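You operate a simulated robot arm through the tools that you are given. There is no shell and no other tool.

You run a simulated robot arm. Do the job below in one go: nothing can be reset, and whatever is moved stays where it is left.

TASK
Wipe the red brush on the wet pad, cover the white pot, shut the slide and lock the turntable.
Fine: stand the brush back. Set down upright: red brush.

Only the result counts: the job must be done as asked and must still hold three seconds after the hand-in. Knocking over, shifting, dropping, spilling or breaking anything else fails it. Lids that push on must go on centred and level and be pressed home; caps that screw on are set level and turned clockwise until they are tight.

THE ROBOT
A 7-joint arm with a two-finger parallel gripper, fixed in place. Base frame: the origin is on the floor under the middle of its stand, x ahead of it, y to its left, z up. Units: mm, degrees, N and s.
With the tool pointing down near the work surface it reaches from about 440 to 900 mm from the base axis. Its first joint turns from -17.0 to 126.0 degrees. Payload 1.57 kg.
The TCP is the grasp point between the finger pads, 30 mm short of the fingertips. In the tool frame z runs along the fingers and y along their closing line. The gripper opens to 80 mm. The fingers are 17 mm wide and 12 mm thick; the gripper's body (40 by 82 mm) begins 80 mm behind the TCP.
Orientation is that of the tool frame in the base frame, as a unit quaternion [x, y, z, w]. With the fingers straight down and closing along the base's y, the tool's x points along the base's -x, its y along +y and its z along -z.

THE INTERFACE
- The arm moves only by the tool step_arm. Its argument "deltas" is a list of rows, each a list of 3 entries, a list of its own where there are three numbers: the shift along the base's x, y, z in units of 300 mm (1.0 is 300 mm), then the turn, a rotation vector about the base's x, y, z in units of 45 degrees (1.0 is 45 degrees), then the gripper command, from -1 (fully open) to 1 (shut), values between in proportion. In form: [[[tx, ty, tz], [ax, ay, az], hand], ...]. A call has 1 to 20 rows; each row is the pose to reach, as a shift and turn from the pose commanded when the call began. A call with a number of a shift or a turn outside -1 to 1 is refused whole. Each row takes 0.2 s and may step no farther than 50 mm and 8.6 degrees from the row before; otherwise, or with a gripper value out of range, the whole call is refused. Where a pose cannot be reached the arm comes as near as it can. A force on the tool above 40 N (or 10 N above the force at the start of the call, whichever is more), or a blocked arm, ends the call early, and 0.2 s more pass. The fingers move at their own pace (about 45 mm/s each) and stop on an object; they squeeze with about 43 N. The grip force told is the motor's: it shows also when the fingers shut on nothing. Time passes only in rows, and 0.2 s behind the last, so rows that repeat a pose let the fingers close. The reply holds the time, the measured pose of the TCP, the force on the tool along the base axes, the opening and the grip force, in the units named above and with some noise, with the torque about the TCP (base axes, N m) and any sound that the robot's microphone picked up, and new pictures: "pictures" is both (left out), scene, wrist or none.
- Cameras (640 x 400 px; columns grow to the right, rows downward): "scene" is fixed at [51, -650.5, 1448.1]; the picture's right is [0.49, -0.87, 0.00], its down [-0.71, -0.40, -0.58] and it looks along [0.50, 0.28, -0.82] (base axes); focal length 215 px, centre (320, 200). "wrist" rides on the gripper at [72, -7, -122] in the tool frame; the picture's right is [0.09, 1.00, 0.00], its down [-0.84, 0.08, -0.54] and it looks along [-0.54, 0.05, 0.84] (tool axes); focal length 238 px, centre (320, 200). There is no depth. A picture from a camera that has moved, and an enlarged one, comes with that camera's place and axes in the base frame and with its lens.
- slide_trunk(by): slides the trunk up (or, below 0, down) by that many mm; the arm rides with it, the base frame stays. It gives what a move gives, with no picture.
- zoom(camera, box): a new picture of the part [left, top, right, bottom] of that camera's present view, enlarged. The clock stands still meanwhile.
- job_done(): hands the job in; it is judged then, once.

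Places have to be worked out from the pictures, the camera data and where the tool is seen. Open the gripper and draw the arm clear of the work before you hand the job in, unless the task says otherwise.

The tools are called after "Request:" by a JSON object that holds its "fn" and its "kwargs". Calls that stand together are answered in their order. step_arm: Moves the arm, as the interface text tells. Its arguments: {"type":"object","properties":{"deltas":{"type":"array","items":{"type":"array"}},"pictures":{"type":"string","enum":["both","scene","wrist","none"]}},"required":["deltas"]} The other tools are called the same way: slide_trunk (by) moves the trunk up or down; zoom (camera, box) takes an enlarged picture of a part of a camera's view; job_done () hands the job in.

At the start:

```text
clock: 0.0
tcp_pos: [709.1, -35.8, 1056.9]
tcp_rot: [0.0, 1.0, 0.0, -0.001]
force: [-0.4, 0.1, -0.2]
ft_torque: [0.02, 0.0, -0.02]
grip_width: 79.6
grasp_force: 0.0
trunk travel left (down, up): [-600.0, 190.0]
```

scene: 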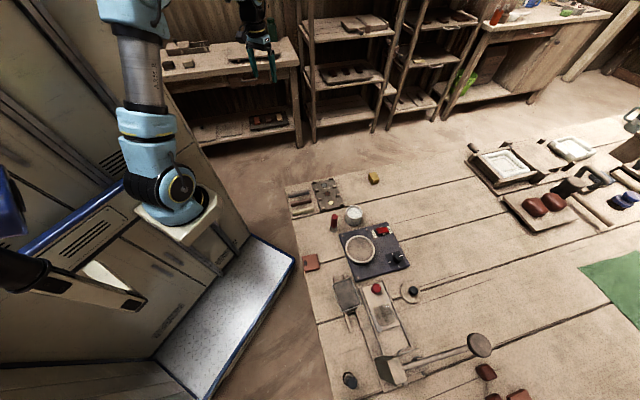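
wrist: 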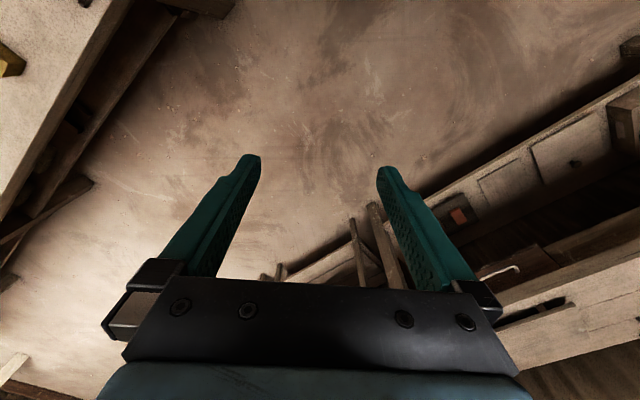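

The scene picture shows a work table with a cluster of small objects in front of the arm. I'll zoom in on it to identify the brush, wet pad, pot, slide and turntable.

Request:
{"fn": "zoom", "kwargs": {"camera": "scene", "box": [280, 160, 440, 280]}}

Request:
{"fn": "zoom", "kwargs": {"camera": "scene", "box": [300, 260, 520, 400]}}

Request:
{"fn": "zoom", "kwargs": {"camera": "scene", "box": [330, 200, 430, 270]}}

```text
3.33 times, centred on (360, 220) of scene
camera zoom: at [51.0, -650.5, 1448.1], right [0.49, -0.87, 0.0], down [-0.71, -0.4, -0.58], along [0.5, 0.28, -0.82], focal length 718 px, centre (187, 133)
```

zoom: 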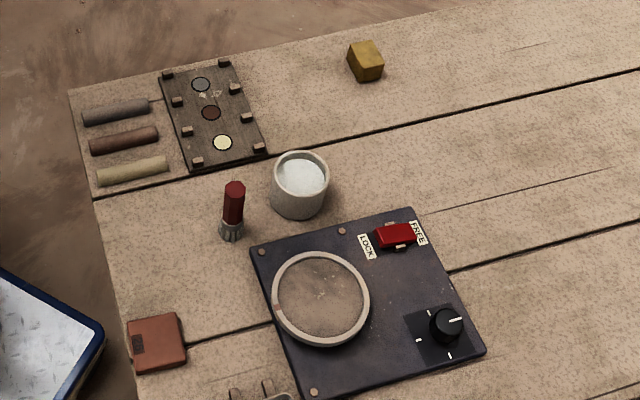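

```text
2.86 times, centred on (410, 330) of scene
camera zoom: at [51.0, -650.5, 1448.1], right [0.49, -0.87, 0.0], down [-0.71, -0.4, -0.58], along [0.5, 0.28, -0.82], focal length 615 px, centre (63, -171)
```

zoom: 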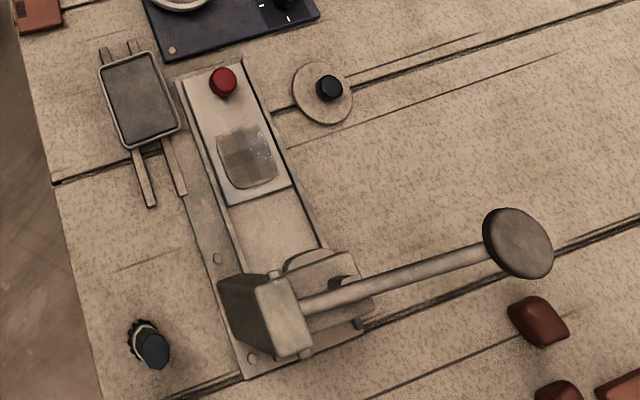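

```text
5.71 times, centred on (380, 235) of scene
camera zoom: at [51.0, -650.5, 1448.1], right [0.49, -0.87, 0.0], down [-0.71, -0.4, -0.58], along [0.5, 0.28, -0.82], focal length 1231 px, centre (-23, 0)
```

zoom: 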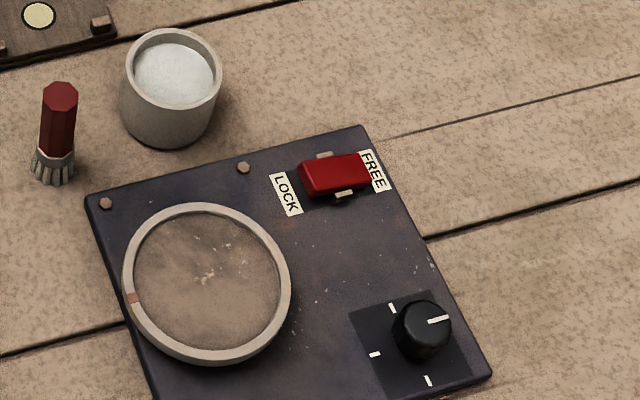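

The table seems to lie near z≈750, with the work spread around (200–480, −550…−830). I'm swinging the arm around toward it, staying high, so the wrist camera can see things more closely.

Request:
{"fn": "step_arm", "kwargs": {"deltas": [[[-0.112, -0.09, 0], [0, 0, -0.095], -1], [[-0.224, -0.181, 0], [0, 0, -0.19], -1], [[-0.336, -0.271, 0], [0, 0, -0.286], -1], [[-0.447, -0.362, 0], [0, 0, -0.381], -1], [[-0.559, -0.452, 0], [0, 0, -0.476], -1], [[-0.671, -0.543, 0], [0, 0, -0.571], -1], [[-0.783, -0.633, 0], [0, 0, -0.667], -1]], "pictures": "both"}}

```text
clock: 1.6
tcp_pos: [475.8, -222.7, 1054.9]
tcp_rot: [0.258, 0.966, 0.0, 0.0]
force: [0.8, 0.1, -0.1]
ft_torque: [0.0, 0.03, 0.01]
grip_width: 80.0
grasp_force: 0.1
trunk travel left (down, up): [-600.0, 190.0]
camera wrist: at [409.4, -193.2, 1178.0], right [0.42, 0.91, 0.0], down [0.76, -0.35, 0.54], along [0.49, -0.23, -0.84], focal length 238 px, centre (320, 200)
```

scene: 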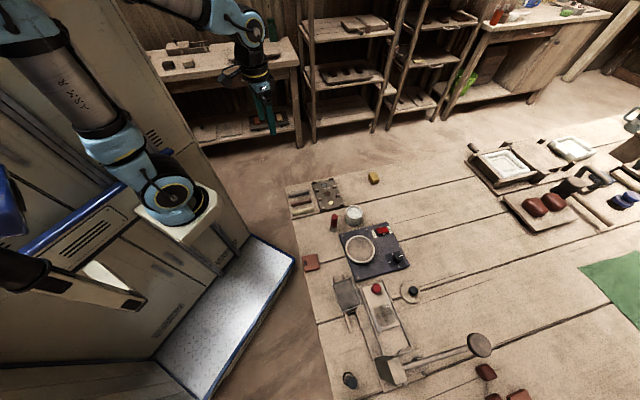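
wrist: 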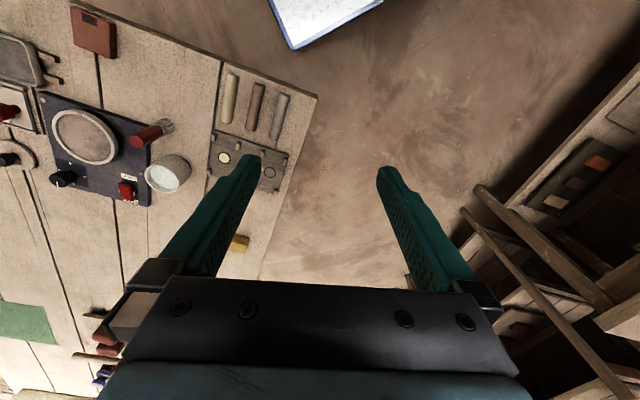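

The wrist view confirms the table is roughly 700–760 high and in reach. I continue swinging so the camera is looking directly over the set-up.

Request:
{"fn": "step_arm", "kwargs": {"deltas": [[[-0.112, -0.08, 0], [0, 0, -0.111], -1], [[-0.224, -0.16, 0], [0, 0, -0.222], -1], [[-0.336, -0.24, 0], [0, 0, -0.333], -1], [[-0.447, -0.32, 0], [0, 0, -0.444], -1], [[-0.559, -0.4, 0], [0, 0, -0.555], -1], [[-0.671, -0.48, 0], [0, 0, -0.667], -1], [[-0.783, -0.56, 0], [0, 0, -0.778], -1]], "pictures": "both"}}

```text
clock: 3.2
tcp_pos: [237.9, -393.7, 1053.7]
tcp_rot: [0.538, 0.843, -0.001, 0.0]
force: [0.4, 0.2, -1.0]
ft_torque: [-0.01, 0.01, -0.02]
grip_width: 80.1
grasp_force: 0.1
trunk travel left (down, up): [-600.0, 190.0]
camera wrist: at [200.7, -332.2, 1177.7], right [0.86, 0.5, 0.0], down [0.42, -0.73, 0.54], along [0.27, -0.47, -0.84], focal length 238 px, centre (320, 200)
```

scene: 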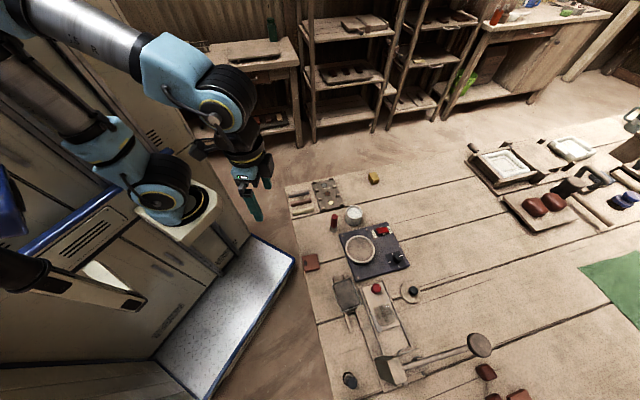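
wrist: 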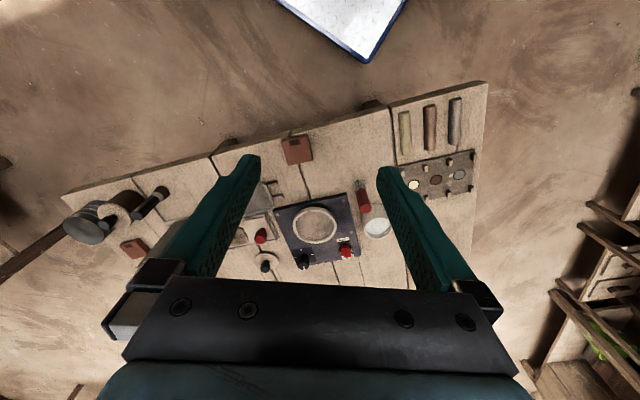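

Everything is now visible between the fingers. I zoom in on the wrist view to tell the pieces apart and get accurate pixel positions.

Request:
{"fn": "zoom", "kwargs": {"camera": "wrist", "box": [240, 150, 400, 280]}}

Request:
{"fn": "zoom", "kwargs": {"camera": "wrist", "box": [50, 150, 290, 290]}}

Request:
{"fn": "zoom", "kwargs": {"camera": "scene", "box": [320, 195, 380, 235]}}

Request:
{"fn": "zoom", "kwargs": {"camera": "scene", "box": [325, 265, 435, 335]}}

```text
3.08 times, centred on (320, 215) of wrist
camera zoom: at [200.7, -332.2, 1177.7], right [0.86, 0.5, 0.0], down [0.42, -0.73, 0.54], along [0.27, -0.47, -0.84], focal length 733 px, centre (320, 154)
```

zoom: 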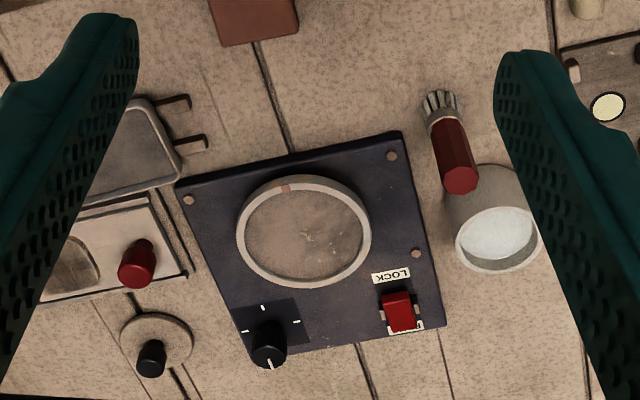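

```text
2.67 times, centred on (170, 220) of wrist
camera zoom: at [200.7, -332.2, 1177.7], right [0.86, 0.5, 0.0], down [0.42, -0.73, 0.54], along [0.27, -0.47, -0.84], focal length 636 px, centre (720, 147)
```

zoom: 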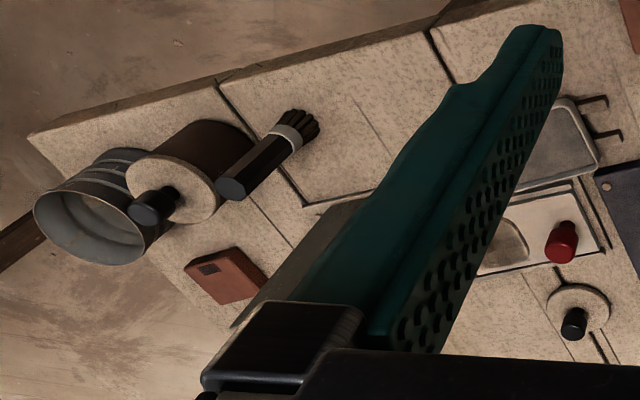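

```text
10.00 times, centred on (350, 215) of scene
camera zoom: at [51.0, -650.5, 1448.1], right [0.49, -0.87, 0.0], down [-0.71, -0.4, -0.58], along [0.5, 0.28, -0.82], focal length 2154 px, centre (20, 50)
```

zoom: 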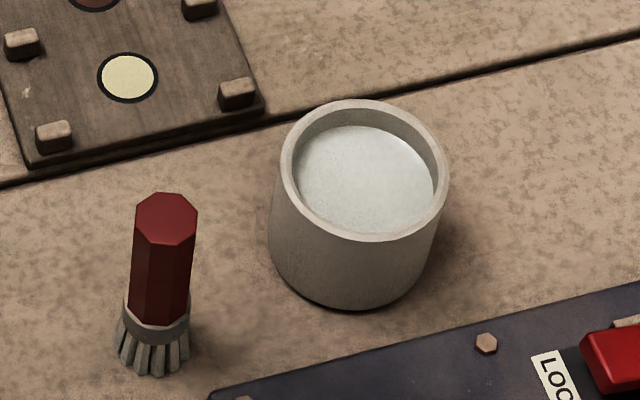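

```text
5.71 times, centred on (380, 300) of scene
camera zoom: at [51.0, -650.5, 1448.1], right [0.49, -0.87, 0.0], down [-0.71, -0.4, -0.58], along [0.5, 0.28, -0.82], focal length 1231 px, centre (-23, -371)
```

zoom: 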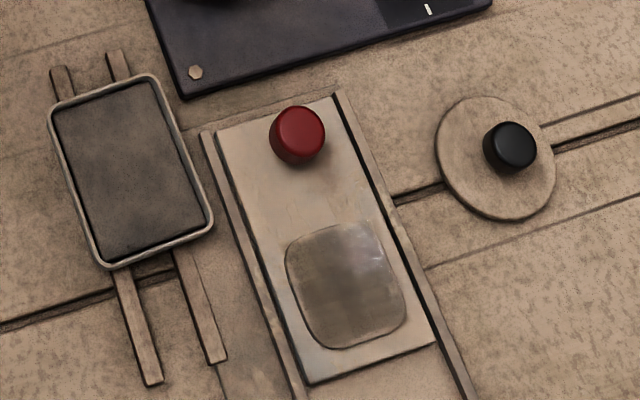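

The red brush stands bristles-down beside the open white pot, and a flat disc with a black knob (likely the lid) lies near the slide. The press and rails are hidden by a finger, so I'm shifting sideways to view that area.

Request:
{"fn": "step_arm", "kwargs": {"deltas": [[[-0.14, -0.06, 0], [0, 0, -0.1], -1], [[-0.28, -0.12, 0], [0, 0, -0.2], -1], [[-0.42, -0.18, 0], [0, 0, -0.3], -1], [[-0.5, -0.2, 0], [0, 0, -0.4], -1]], "pictures": "wrist"}}

```text
clock: 4.2
tcp_pos: [91.3, -452.2, 1057.0]
tcp_rot: [0.663, 0.749, 0.0, 0.001]
force: [0.1, 0.6, -0.3]
ft_torque: [-0.03, 0.03, -0.01]
grip_width: 79.9
grasp_force: 0.1
trunk travel left (down, up): [-600.0, 190.0]
camera wrist: at [74.9, -382.4, 1178.8], right [0.98, 0.21, 0.0], down [0.18, -0.82, 0.54], along [0.11, -0.53, -0.84], focal length 238 px, centre (320, 200)
```

wrist: 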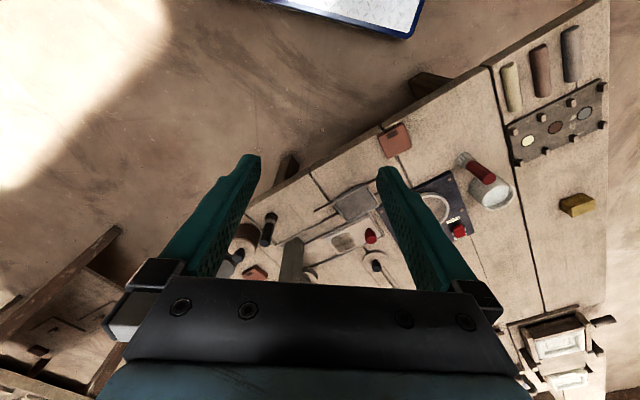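

Request:
{"fn": "zoom", "kwargs": {"camera": "wrist", "box": [220, 170, 400, 285]}}

Request:
{"fn": "zoom", "kwargs": {"camera": "wrist", "box": [400, 80, 600, 260]}}

```text
3.48 times, centred on (310, 228) of wrist
camera zoom: at [74.9, -382.4, 1178.8], right [0.98, 0.21, 0.0], down [0.18, -0.82, 0.54], along [0.11, -0.53, -0.84], focal length 829 px, centre (355, 104)
```

zoom: 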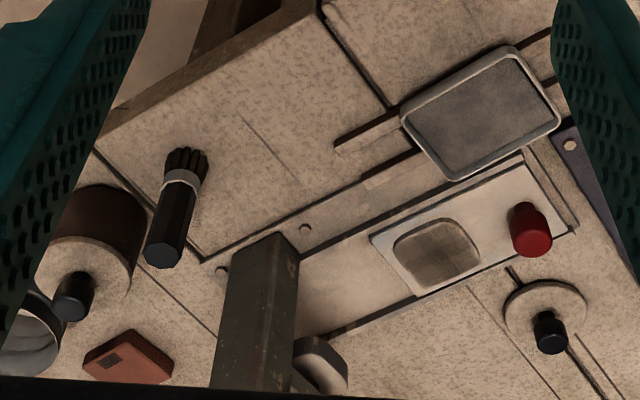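

```text
2.22 times, centred on (500, 170) of wrist
camera zoom: at [74.9, -382.4, 1178.8], right [0.98, 0.21, 0.0], down [0.18, -0.82, 0.54], along [0.11, -0.53, -0.84], focal length 530 px, centre (-80, 267)
```

zoom: 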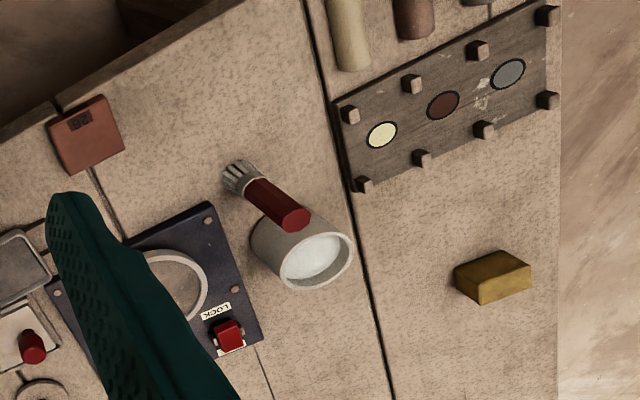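

The slide plate (red knob, recessed window) sits in rails leading to the press, the wet pad is in the framed tray, and a black brush and covered pot lie further left. I tilt the tool outward to see the press and the slide's travel better.

Request:
{"fn": "step_arm", "kwargs": {"deltas": [[[0, 0, 0], [-0.145, -0.03, 0], -1], [[0, 0, 0], [-0.29, -0.06, 0], -1], [[0, 0, 0], [-0.436, -0.089, 0], -1], [[0, 0, 0], [-0.54, -0.11, 0], -1]], "pictures": "wrist"}}

Request:
{"fn": "zoom", "kwargs": {"camera": "wrist", "box": [180, 80, 400, 240]}}

```text
clock: 5.2
tcp_pos: [88.8, -455.3, 1054.6]
tcp_rot: [0.647, 0.732, -0.129, 0.171]
force: [0.1, -0.2, -0.5]
ft_torque: [-0.01, 0.01, -0.02]
grip_width: 80.0
grasp_force: 0.1
trunk travel left (down, up): [-600.0, 190.0]
camera wrist: at [63.9, -342.0, 1136.0], right [0.98, 0.21, -0.01], down [0.12, -0.52, 0.84], along [0.18, -0.82, -0.54], focal length 238 px, centre (320, 200)
```

wrist: 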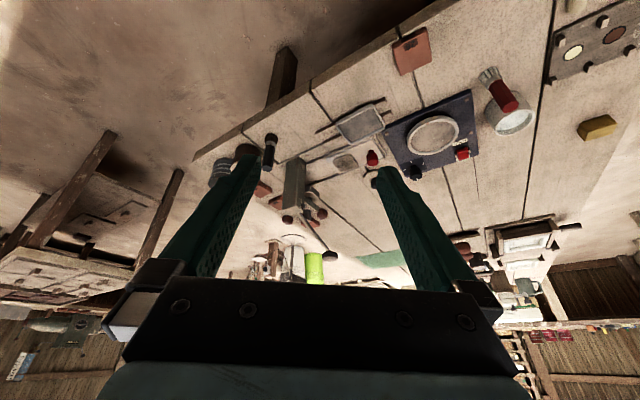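

```text
2.50 times, centred on (290, 160) of wrist
camera zoom: at [63.9, -342.0, 1136.0], right [0.98, 0.21, -0.01], down [0.12, -0.52, 0.84], along [0.18, -0.82, -0.54], focal length 596 px, centre (395, 300)
```

zoom: 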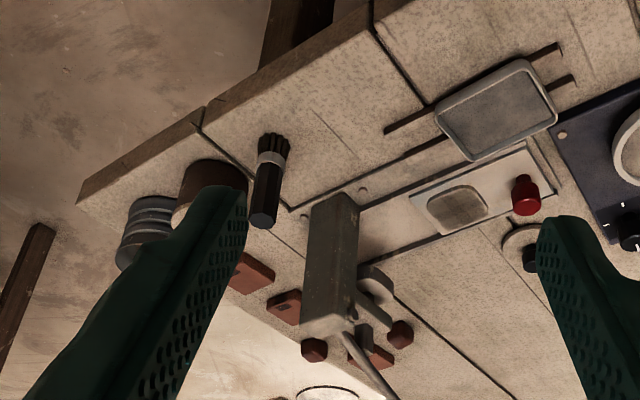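

I need to see whether the slide has end stops and which end is "shut", so I zoom in further on the slide and press in both cameras.

Request:
{"fn": "zoom", "kwargs": {"camera": "wrist", "box": [280, 90, 400, 180]}}

Request:
{"fn": "zoom", "kwargs": {"camera": "scene", "box": [355, 275, 415, 335]}}

Request:
{"fn": "zoom", "kwargs": {"camera": "scene", "box": [360, 330, 440, 400]}}

```text
4.44 times, centred on (340, 135) of wrist
camera zoom: at [63.9, -342.0, 1136.0], right [0.98, 0.21, -0.01], down [0.12, -0.52, 0.84], along [0.18, -0.82, -0.54], focal length 1059 px, centre (231, 489)
```

zoom: 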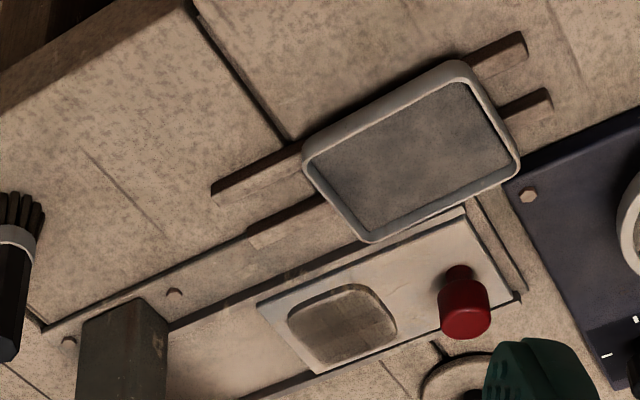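

```text
6.67 times, centred on (385, 305) of scene
camera zoom: at [51.0, -650.5, 1448.1], right [0.49, -0.87, 0.0], down [-0.71, -0.4, -0.58], along [0.5, 0.28, -0.82], focal length 1436 px, centre (-113, -500)
```

zoom: 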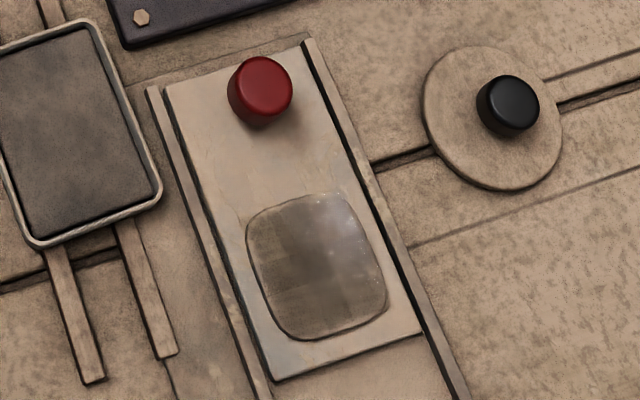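

```text
5.71 times, centred on (400, 365) of scene
camera zoom: at [51.0, -650.5, 1448.1], right [0.49, -0.87, 0.0], down [-0.71, -0.4, -0.58], along [0.5, 0.28, -0.82], focal length 1231 px, centre (-137, -743)
```

zoom: 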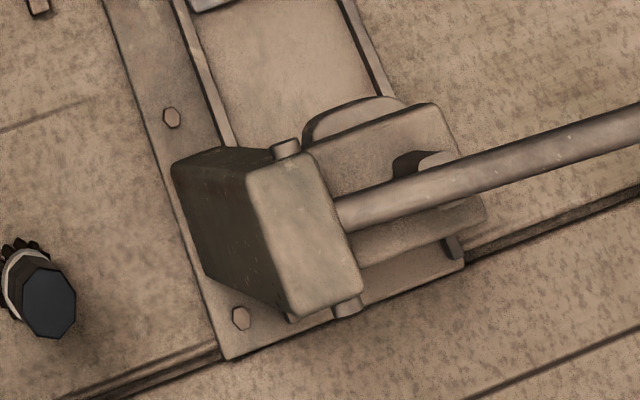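

The slide rides in a channel toward the press body, now at its open end. I straighten the tool and come closer over the tray and slide to look at them and pin down their positions.

Request:
{"fn": "step_arm", "kwargs": {"deltas": [[[0.06, -0.08, -0.08], [0.09, 0.018, 0], -1], [[0.13, -0.17, -0.17], [0.18, 0.037, 0], -1], [[0.19, -0.25, -0.26], [0.27, 0.055, 0], -1], [[0.26, -0.34, -0.34], [0.36, 0.073, 0], -1], [[0.32, -0.42, -0.43], [0.45, 0.092, 0], -1], [[0.387, -0.5, -0.515], [0.54, 0.11, 0], -1]], "pictures": "wrist"}}

Request:
{"fn": "zoom", "kwargs": {"camera": "wrist", "box": [240, 80, 400, 280]}}

```text
clock: 6.6
tcp_pos: [203.6, -603.3, 902.8]
tcp_rot: [0.663, 0.749, 0.001, -0.001]
force: [-0.7, 1.7, 0.1]
ft_torque: [-0.03, -0.05, 0.01]
grip_width: 80.2
grasp_force: 0.0
trunk travel left (down, up): [-600.0, 190.0]
camera wrist: at [188.7, -533.0, 1025.9], right [0.98, 0.21, 0.0], down [0.18, -0.82, 0.54], along [0.11, -0.53, -0.84], focal length 238 px, centre (320, 200)
```

wrist: 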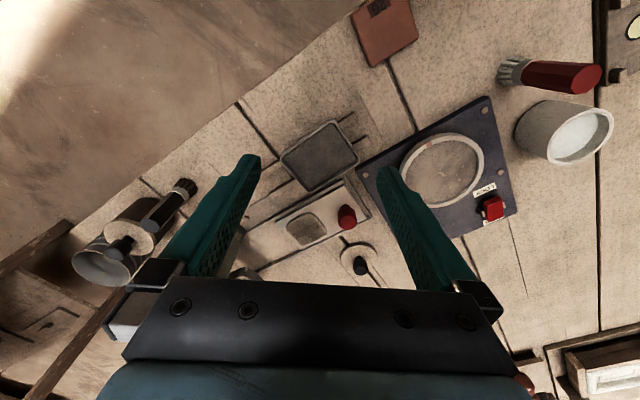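

```text
2.00 times, centred on (320, 180) of wrist
camera zoom: at [188.7, -533.0, 1025.9], right [0.98, 0.21, 0.0], down [0.18, -0.82, 0.54], along [0.11, -0.53, -0.84], focal length 477 px, centre (320, 240)
```

zoom: 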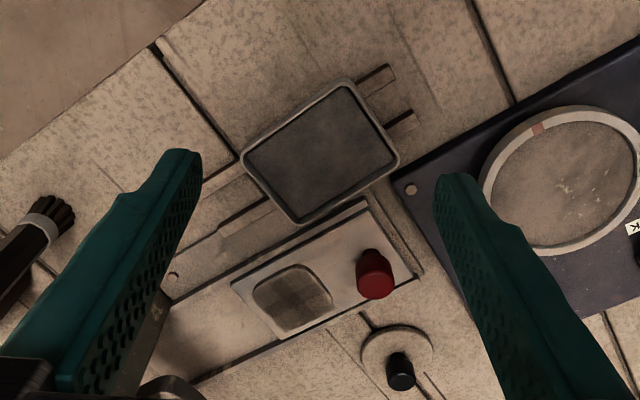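

Zooms seem to be re-rendered sharply, so I zoom tightly on the tray pad, the slide's recess, and the lid.

Request:
{"fn": "zoom", "kwargs": {"camera": "wrist", "box": [275, 110, 365, 170]}}

Request:
{"fn": "zoom", "kwargs": {"camera": "wrist", "box": [275, 175, 385, 280]}}

Request:
{"fn": "zoom", "kwargs": {"camera": "wrist", "box": [490, 40, 620, 170]}}

Request:
{"fn": "zoom", "kwargs": {"camera": "scene", "box": [325, 270, 365, 320]}}

```text
6.67 times, centred on (320, 140) of wrist
camera zoom: at [188.7, -533.0, 1025.9], right [0.98, 0.21, 0.0], down [0.18, -0.82, 0.54], along [0.11, -0.53, -0.84], focal length 1589 px, centre (320, 600)
```

zoom: 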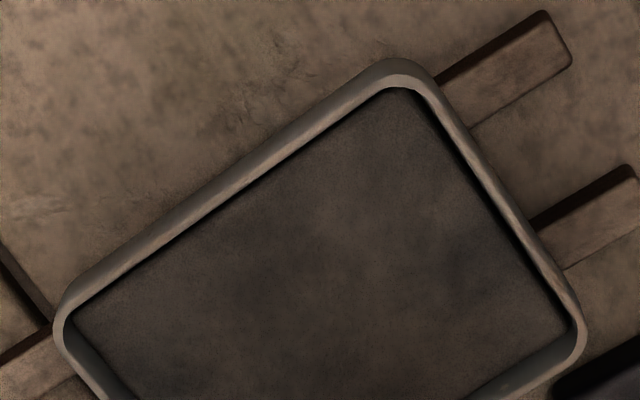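

```text
3.81 times, centred on (330, 228) of wrist
camera zoom: at [188.7, -533.0, 1025.9], right [0.98, 0.21, 0.0], down [0.18, -0.82, 0.54], along [0.11, -0.53, -0.84], focal length 908 px, centre (282, 95)
```

zoom: 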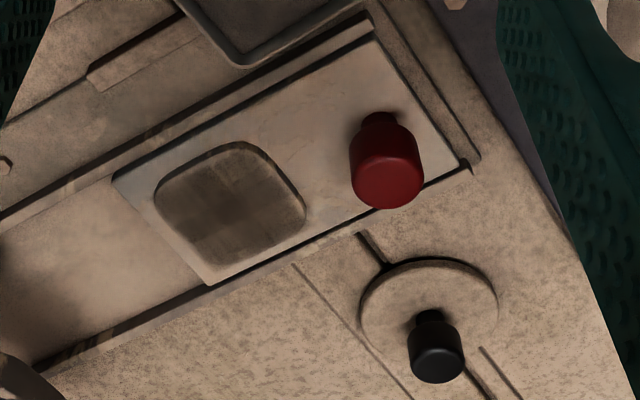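

```text
3.08 times, centred on (555, 105) of wrist
camera zoom: at [188.7, -533.0, 1025.9], right [0.98, 0.21, 0.0], down [0.18, -0.82, 0.54], along [0.11, -0.53, -0.84], focal length 733 px, centre (-403, 492)
```

zoom: 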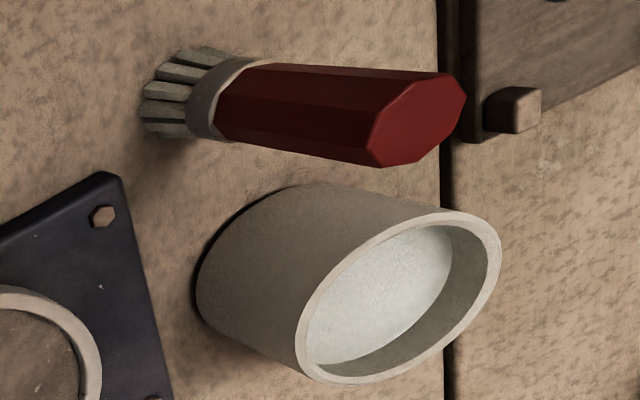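

```text
8.00 times, centred on (345, 295) of scene
camera zoom: at [51.0, -650.5, 1448.1], right [0.49, -0.87, 0.0], down [-0.71, -0.4, -0.58], along [0.5, 0.28, -0.82], focal length 1723 px, centre (120, -560)
```

zoom: 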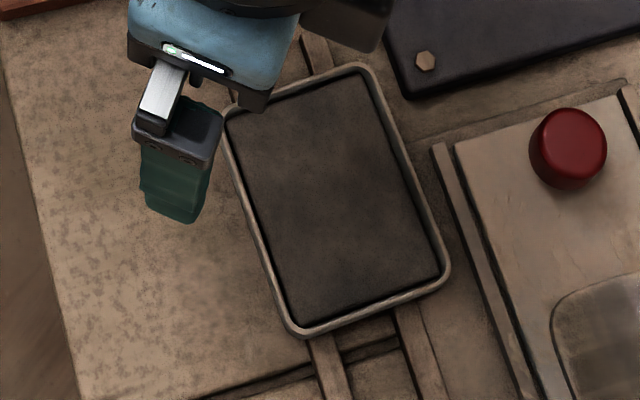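

Triangulating both cameras gives: slide top z≈735 with its axis at 45°, red slide knob (268,−720, top 777), lid (322,−825) with knob top ≈759, pad centre (219,−651), brush (≈406,−510, top ≈806), pot rim (483,−554, z≈771). Next I zoom in on the turntable's lock control.

Request:
{"fn": "zoom", "kwargs": {"camera": "scene", "box": [368, 218, 403, 243]}}

Request:
{"fn": "zoom", "kwargs": {"camera": "wrist", "box": [450, 170, 530, 230]}}

Request:
{"fn": "zoom", "kwargs": {"camera": "scene", "box": [335, 225, 415, 285]}}

```text
16.00 times, centred on (386, 230) of scene
camera zoom: at [51.0, -650.5, 1448.1], right [0.49, -0.87, 0.0], down [-0.71, -0.4, -0.58], along [0.5, 0.28, -0.82], focal length 3446 px, centre (-728, -288)
```

zoom: 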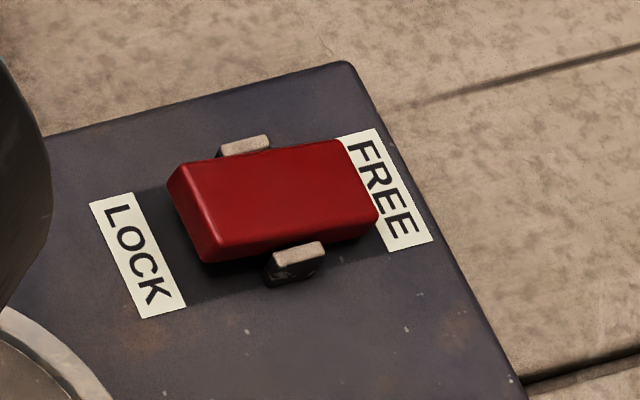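

```text
6.67 times, centred on (490, 200) of wrist
camera zoom: at [188.7, -533.0, 1025.9], right [0.98, 0.21, 0.0], down [0.18, -0.82, 0.54], along [0.11, -0.53, -0.84], focal length 1589 px, centre (-813, 200)
```

zoom: 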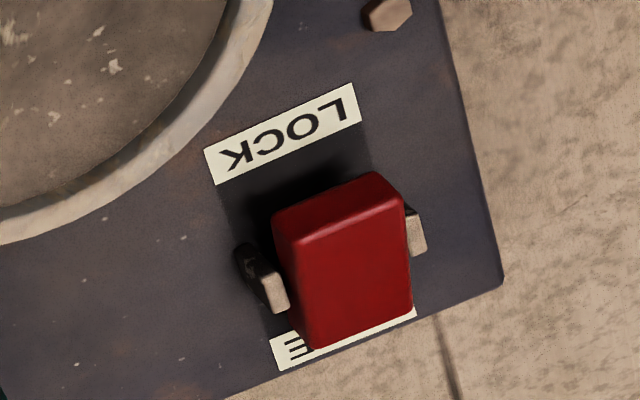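

```text
6.67 times, centred on (375, 255) of scene
camera zoom: at [51.0, -650.5, 1448.1], right [0.49, -0.87, 0.0], down [-0.71, -0.4, -0.58], along [0.5, 0.28, -0.82], focal length 1436 px, centre (-47, -167)
```

zoom: 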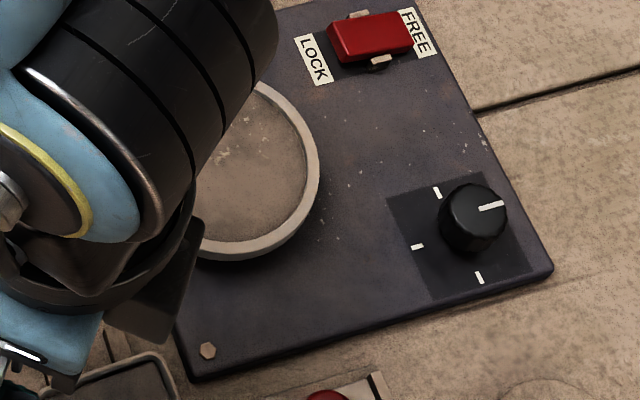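

The lock control is a rocker with its LOCK end high (≈750) and FREE end low, so I'll press the LOCK end later. First the brush: I move over it at a safe height and turn the fingers to the 45° line so they clear the pot.

Request:
{"fn": "step_arm", "kwargs": {"deltas": [[[0.112, 0.052, 0], [0, 0, 0.14], -1], [[0.225, 0.104, 0], [0, 0, 0.281], -1], [[0.337, 0.155, 0], [0, 0, 0.422], -1], [[0.45, 0.207, 0], [0, 0, 0.563], -1], [[0.562, 0.26, 0], [0, 0, 0.704], -1], [[0.675, 0.311, 0], [0, 0, 0.845], -1], [[0.675, 0.311, 0], [0, 0, 0.845], -1]], "pictures": "both"}}

```text
clock: 8.2
tcp_pos: [408.1, -512.2, 902.1]
tcp_rot: [0.382, 0.924, 0.0, 0.0]
force: [-0.3, -0.1, 0.2]
ft_torque: [0.02, 0.02, -0.02]
grip_width: 80.0
grasp_force: 0.0
trunk travel left (down, up): [-600.0, 190.0]
camera wrist: at [351.7, -465.9, 1025.4], right [0.64, 0.77, 0.0], down [0.65, -0.54, 0.54], along [0.42, -0.35, -0.84], focal length 238 px, centre (320, 200)
```

scene: 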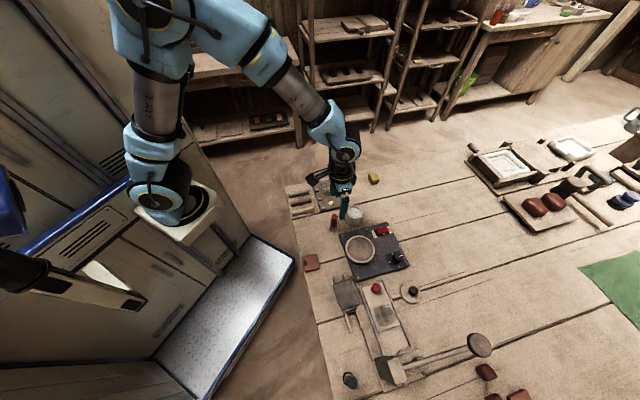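
wrist: 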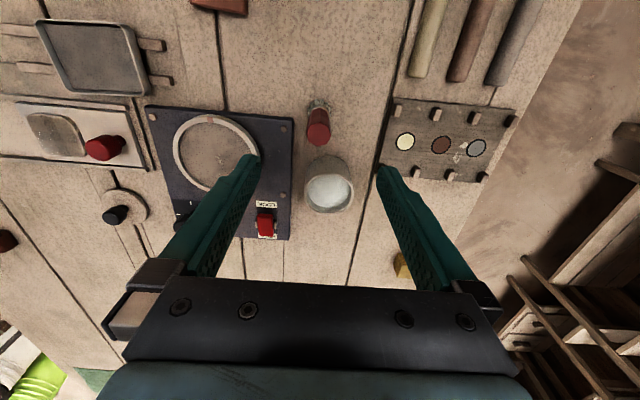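

The view is now square with the fixtures, and the brush lies ahead between the fingers. I zoom in to fix its exact position relative to the TCP.

Request:
{"fn": "zoom", "kwargs": {"camera": "wrist", "box": [280, 85, 360, 155]}}

Request:
{"fn": "zoom", "kwargs": {"camera": "scene", "box": [320, 170, 370, 240]}}

```text
5.71 times, centred on (320, 120) of wrist
camera zoom: at [351.7, -465.9, 1025.4], right [0.64, 0.77, 0.0], down [0.65, -0.54, 0.54], along [0.42, -0.35, -0.84], focal length 1362 px, centre (320, 657)
```

zoom: 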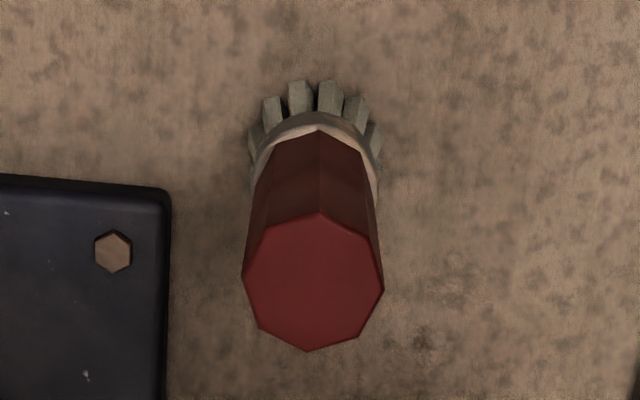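

```text
5.71 times, centred on (345, 205) of scene
camera zoom: at [51.0, -650.5, 1448.1], right [0.49, -0.87, 0.0], down [-0.71, -0.4, -0.58], along [0.5, 0.28, -0.82], focal length 1231 px, centre (177, 171)
```

zoom: 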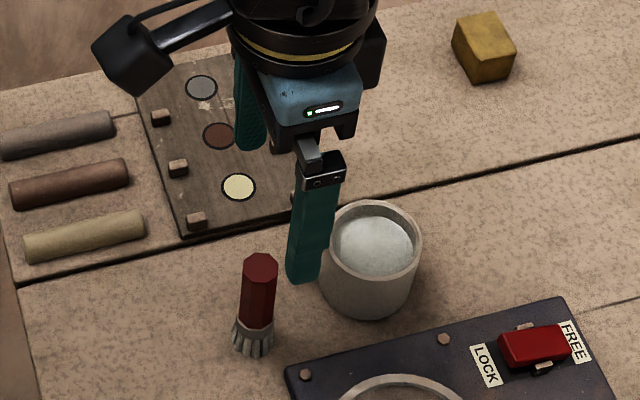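

The brush's octagon has its corners along my closing line, so I need to turn 22.5° to grip it on the flats. It measures at about (404,−510.5), so I adjust the position and yaw while still high.

Request:
{"fn": "step_arm", "kwargs": {"deltas": [[[-0.005, 0.002, 0], [0, 0, -0.167], -1], [[-0.01, 0.004, 0], [0, 0, -0.333], -1], [[-0.0135, 0.0063, 0], [0, 0, -0.5], -1], [[-0.0135, 0.0063, 0], [0, 0, -0.5], -1]], "pictures": "wrist"}}

Request:
{"fn": "zoom", "kwargs": {"camera": "wrist", "box": [280, 85, 360, 155]}}

```text
clock: 9.2
tcp_pos: [403.4, -509.5, 903.0]
tcp_rot: [0.556, 0.831, 0.001, 0.0]
force: [0.1, 0.2, -0.3]
ft_torque: [0.01, -0.02, 0.02]
grip_width: 79.8
grasp_force: 0.0
trunk travel left (down, up): [-600.0, 190.0]
camera wrist: at [369.8, -445.8, 1025.1], right [0.89, 0.46, 0.0], down [0.39, -0.74, 0.54], along [0.25, -0.48, -0.84], focal length 238 px, centre (320, 200)
```

wrist: 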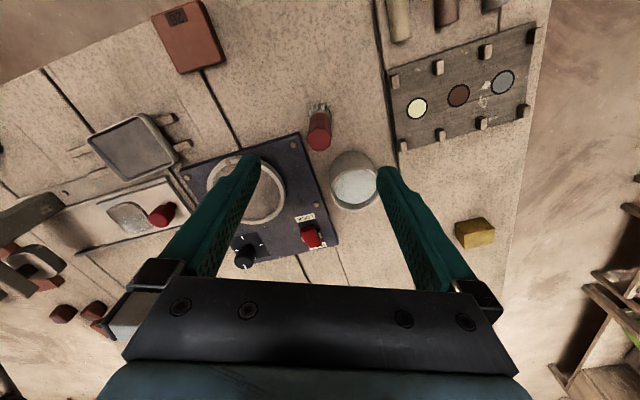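

```text
5.71 times, centred on (320, 120) of wrist
camera zoom: at [369.8, -445.8, 1025.1], right [0.89, 0.46, 0.0], down [0.39, -0.74, 0.54], along [0.25, -0.48, -0.84], focal length 1362 px, centre (320, 657)
```

zoom: 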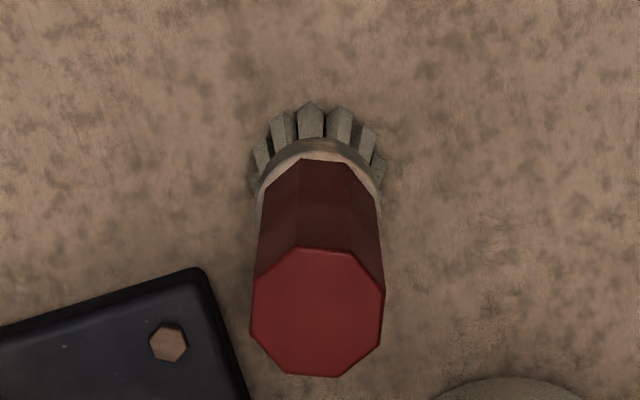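

The brush is now flat-on to the fingers and within about 1 mm of the TCP axis. I descend to grip the handle with the TCP near z=782 and keep the fingers open.

Request:
{"fn": "step_arm", "kwargs": {"deltas": [[[0.001, -0.003, -0.13], [0, 0, 0], -1], [[0.001, -0.003, -0.25], [0, 0, 0], -1], [[0.001, -0.003, -0.35], [0, 0, 0], -1], [[0.001, -0.003, -0.403], [0, 0, 0], -1], [[0.001, -0.003, -0.403], [0, 0, 0], -1]], "pictures": "both"}}

Request:
{"fn": "zoom", "kwargs": {"camera": "scene", "box": [315, 190, 375, 240]}}

```text
clock: 10.4
tcp_pos: [402.9, -508.4, 781.2]
tcp_rot: [0.555, 0.832, 0.0, 0.0]
force: [0.5, 0.0, 0.0]
ft_torque: [0.04, 0.01, 0.02]
grip_width: 79.8
grasp_force: 0.1
trunk travel left (down, up): [-600.0, 190.0]
camera wrist: at [369.7, -445.0, 903.9], right [0.88, 0.47, 0.0], down [0.39, -0.74, 0.54], along [0.25, -0.48, -0.84], focal length 238 px, centre (320, 200)
```

scene: 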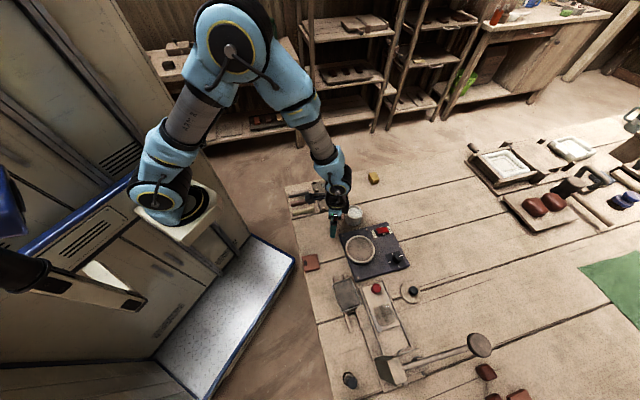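
wrist: 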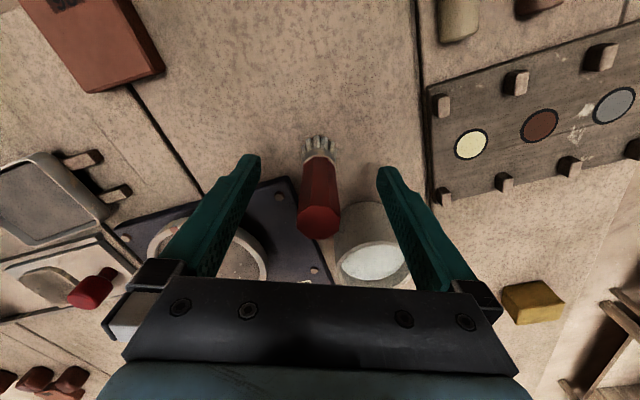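

```text
8.00 times, centred on (345, 215) of scene
camera zoom: at [51.0, -650.5, 1448.1], right [0.49, -0.87, 0.0], down [-0.71, -0.4, -0.58], along [0.5, 0.28, -0.82], focal length 1723 px, centre (120, 80)
```

zoom: 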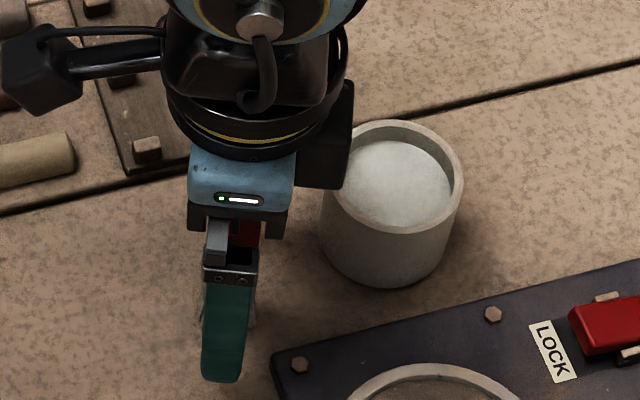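

The brush is centred between the pads with the fingers straddling it and clear of the pot. I close on the handle.

Request:
{"fn": "step_arm", "kwargs": {"deltas": [[[0, 0, 0], [0, 0, 0], 1], [[0, 0, 0], [0, 0, 0], 1], [[0, 0, 0], [0, 0, 0], 1], [[0, 0, 0], [0, 0, 0], 1], [[0, 0, 0], [0, 0, 0], 1]], "pictures": "wrist"}}

```text
clock: 11.6
tcp_pos: [404.2, -509.7, 780.9]
tcp_rot: [0.556, 0.831, -0.001, -0.001]
force: [0.6, -0.4, 0.5]
ft_torque: [0.0, 0.0, 0.0]
grip_width: 22.1
grasp_force: 28.2
trunk travel left (down, up): [-600.0, 190.0]
camera wrist: at [369.7, -445.1, 904.1], right [0.88, 0.47, 0.0], down [0.39, -0.74, 0.54], along [0.25, -0.48, -0.84], focal length 238 px, centre (320, 200)
```

wrist: 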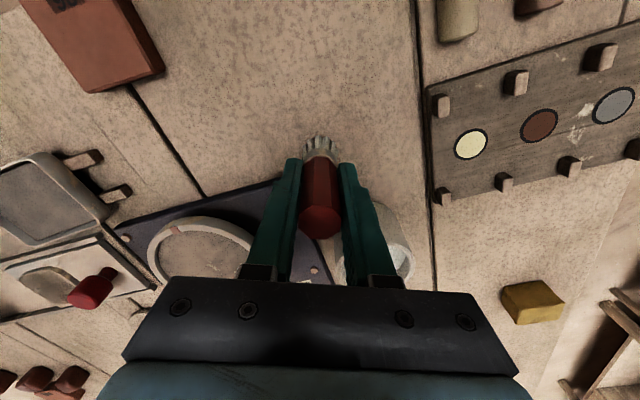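

The handle is held at 22 mm width. I lift 70 mm and carry the brush over to just above the wet pad's centre (≈215,−651).

Request:
{"fn": "step_arm", "kwargs": {"deltas": [[[0, 0, 0.08], [0, 0, 0], 1], [[0, 0, 0.16], [0, 0, 0], 1], [[0, 0, 0.2333], [0, 0, 0], 1], [[-0.1, -0.079, 0.2333], [0, 0, 0], 1], [[-0.21, -0.158, 0.2333], [0, 0, 0], 1], [[-0.32, -0.237, 0.2333], [0, 0, 0], 1], [[-0.42, -0.316, 0.2333], [0, 0, 0], 1], [[-0.53, -0.395, 0.2333], [0, 0, 0], 1], [[-0.627, -0.4733, 0.2333], [0, 0, 0], 1], [[-0.627, -0.4733, 0.2333], [0, 0, 0], 1]], "pictures": "both"}}

Request:
{"fn": "zoom", "kwargs": {"camera": "scene", "box": [315, 255, 395, 315]}}

Request:
{"fn": "zoom", "kwargs": {"camera": "wrist", "box": [240, 60, 420, 240]}}

```text
clock: 13.8
tcp_pos: [217.7, -654.8, 849.9]
tcp_rot: [0.555, 0.832, 0.0, -0.001]
force: [0.5, -0.6, -0.5]
ft_torque: [-0.01, -0.03, -0.03]
grip_width: 21.6
grasp_force: 35.2
trunk travel left (down, up): [-600.0, 190.0]
camera wrist: at [182.6, -590.5, 971.9], right [0.88, 0.47, 0.0], down [0.39, -0.74, 0.54], along [0.25, -0.48, -0.84], focal length 238 px, centre (320, 200)
```

scene: 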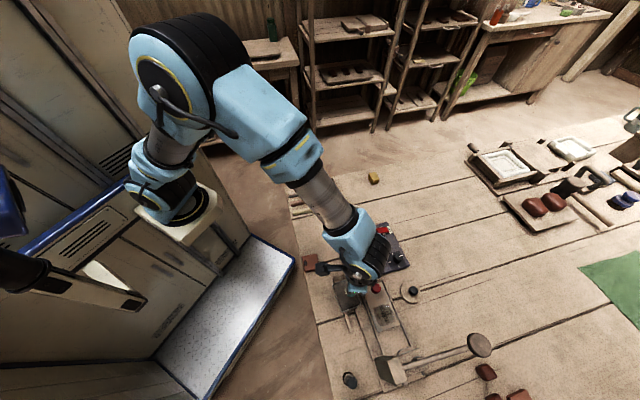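
wrist: 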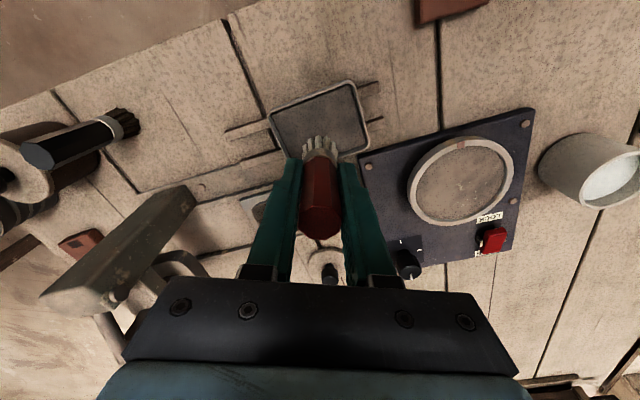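

```text
6.67 times, centred on (355, 285) of scene
camera zoom: at [51.0, -650.5, 1448.1], right [0.49, -0.87, 0.0], down [-0.71, -0.4, -0.58], along [0.5, 0.28, -0.82], focal length 1436 px, centre (87, -367)
```

zoom: 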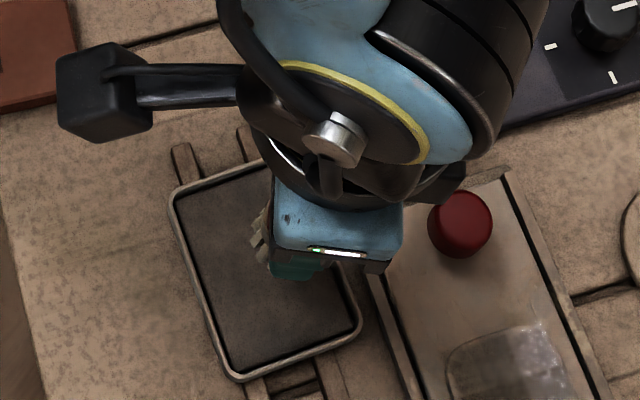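

```text
2.22 times, centred on (330, 150) of wrist
camera zoom: at [182.6, -590.5, 971.9], right [0.88, 0.47, 0.0], down [0.39, -0.74, 0.54], along [0.25, -0.48, -0.84], focal length 530 px, centre (298, 311)
```

zoom: 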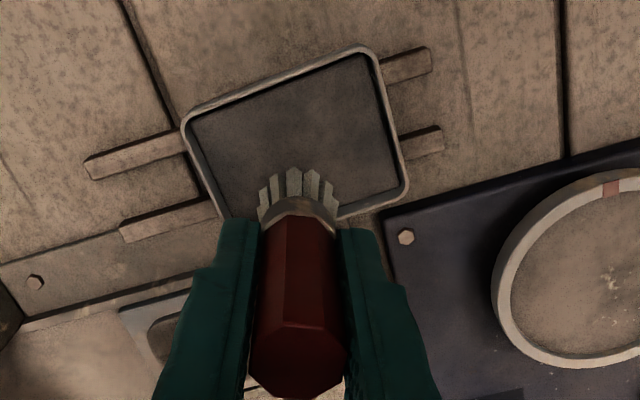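

The brush hangs upright and its axis would land about 7 mm outward of the pad's centre. I correct for that and lower to just above the pad.

Request:
{"fn": "step_arm", "kwargs": {"deltas": [[[-0.01, 0.02, 0], [0, 0, 0], 1], [[-0.01, 0.02, -0.09], [0, 0, 0], 1], [[-0.01, 0.02, -0.165], [0, 0, 0], 1], [[-0.01, 0.02, -0.165], [0, 0, 0], 1]], "pictures": "wrist"}}

Request:
{"fn": "zoom", "kwargs": {"camera": "wrist", "box": [240, 60, 420, 240]}}

```text
clock: 14.8
tcp_pos: [216.1, -648.2, 802.5]
tcp_rot: [0.555, 0.832, -0.001, 0.0]
force: [-0.1, 3.1, 15.1]
ft_torque: [0.22, -0.04, 0.05]
grip_width: 22.1
grasp_force: 35.6
trunk travel left (down, up): [-600.0, 190.0]
camera wrist: at [181.2, -584.3, 924.6], right [0.88, 0.47, 0.0], down [0.39, -0.74, 0.54], along [0.25, -0.48, -0.84], focal length 238 px, centre (320, 200)
```

wrist: 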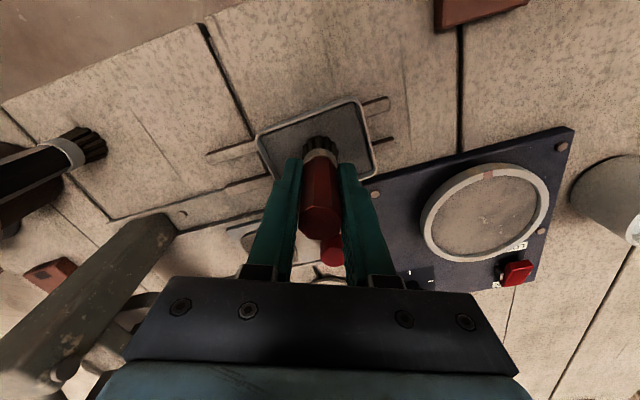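

```text
2.22 times, centred on (330, 150) of wrist
camera zoom: at [181.2, -584.3, 924.6], right [0.88, 0.47, 0.0], down [0.39, -0.74, 0.54], along [0.25, -0.48, -0.84], focal length 530 px, centre (298, 311)
```

zoom: 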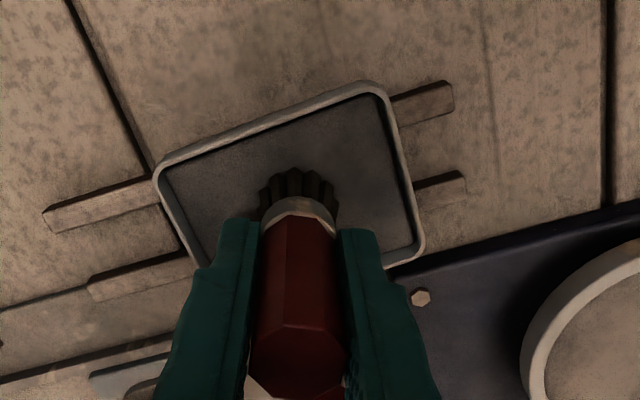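

The bristles have touched and turned dark (wet), with 15 N upward, so this is the wet pad and the contact is good. I ease up slightly and make two wiping strokes of ±15 mm along the pad's long axis.

Request:
{"fn": "step_arm", "kwargs": {"deltas": [[[0.0, 0.0, 0.002], [0, 0, 0], 1], [[0.0177, 0.0177, 0.002], [0, 0, 0], 1], [[0.0354, 0.0354, 0.002], [0, 0, 0], 1], [[0.0177, 0.0177, 0.002], [0, 0, 0], 1], [[0, 0, 0.002], [0, 0, 0], 1], [[-0.0177, -0.0177, 0.002], [0, 0, 0], 1], [[-0.0354, -0.0354, 0.002], [0, 0, 0], 1], [[-0.0177, -0.0177, 0.002], [0, 0, 0], 1], [[0, 0, 0.002], [0, 0, 0], 1]], "pictures": "wrist"}}

Request:
{"fn": "zoom", "kwargs": {"camera": "wrist", "box": [240, 60, 420, 240]}}

```text
clock: 16.8
tcp_pos: [212.8, -644.5, 803.5]
tcp_rot: [0.556, 0.831, 0.0, 0.0]
force: [0.1, 0.6, -0.8]
ft_torque: [-0.01, -0.05, 0.0]
grip_width: 21.9
grasp_force: 35.3
trunk travel left (down, up): [-600.0, 190.0]
camera wrist: at [179.2, -582.6, 925.8], right [0.88, 0.47, 0.0], down [0.39, -0.74, 0.54], along [0.25, -0.48, -0.84], focal length 238 px, centre (320, 200)
```

wrist: 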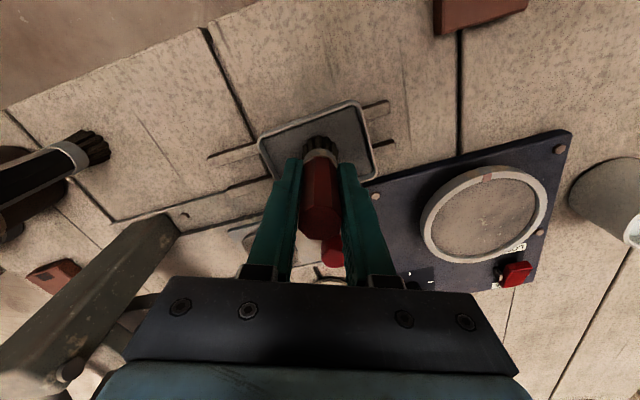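

```text
2.22 times, centred on (330, 150) of wrist
camera zoom: at [179.2, -582.6, 925.8], right [0.88, 0.47, 0.0], down [0.39, -0.74, 0.54], along [0.25, -0.48, -0.84], focal length 530 px, centre (298, 311)
```

zoom: 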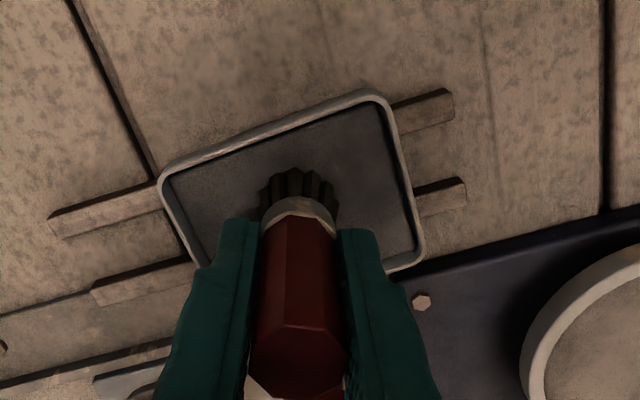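

The force has dropped to zero, so those strokes may have been too light. I lower again until I read a light contact, then stroke with that pressure.

Request:
{"fn": "step_arm", "kwargs": {"deltas": [[[0, 0, -0.004], [0, 0, 0], 1], [[0, 0, -0.008], [0, 0, 0], 1], [[0, 0, -0.008], [0, 0, 0], 1]], "pictures": "none"}}

```text
clock: 17.6
tcp_pos: [211.9, -645.1, 801.4]
tcp_rot: [0.556, 0.831, -0.001, 0.001]
force: [3.6, 2.5, 20.5]
ft_torque: [0.2, -0.24, 0.05]
grip_width: 22.1
grasp_force: 35.3
trunk travel left (down, up): [-600.0, 190.0]
```

Contact is at about 20 N. I stroke at nearly this pressure, slightly eased, with a shorter lead-in.

Request:
{"fn": "step_arm", "kwargs": {"deltas": [[[0.0, 0.0, 0.001], [0, 0, 0], 1], [[0.015, 0.015, 0.001], [0, 0, 0], 1], [[0.03, 0.03, 0.001], [0, 0, 0], 1], [[0.045, 0.045, 0.001], [0, 0, 0], 1], [[0.045, 0.045, 0.001], [0, 0, 0], 1]], "pictures": "none"}}

```text
clock: 18.8
tcp_pos: [225.0, -631.9, 801.5]
tcp_rot: [0.555, 0.832, -0.002, 0.0]
force: [-5.9, -8.8, 27.4]
ft_torque: [-0.46, 0.28, -0.03]
grip_width: 22.1
grasp_force: 35.2
trunk travel left (down, up): [-600.0, 190.0]
```

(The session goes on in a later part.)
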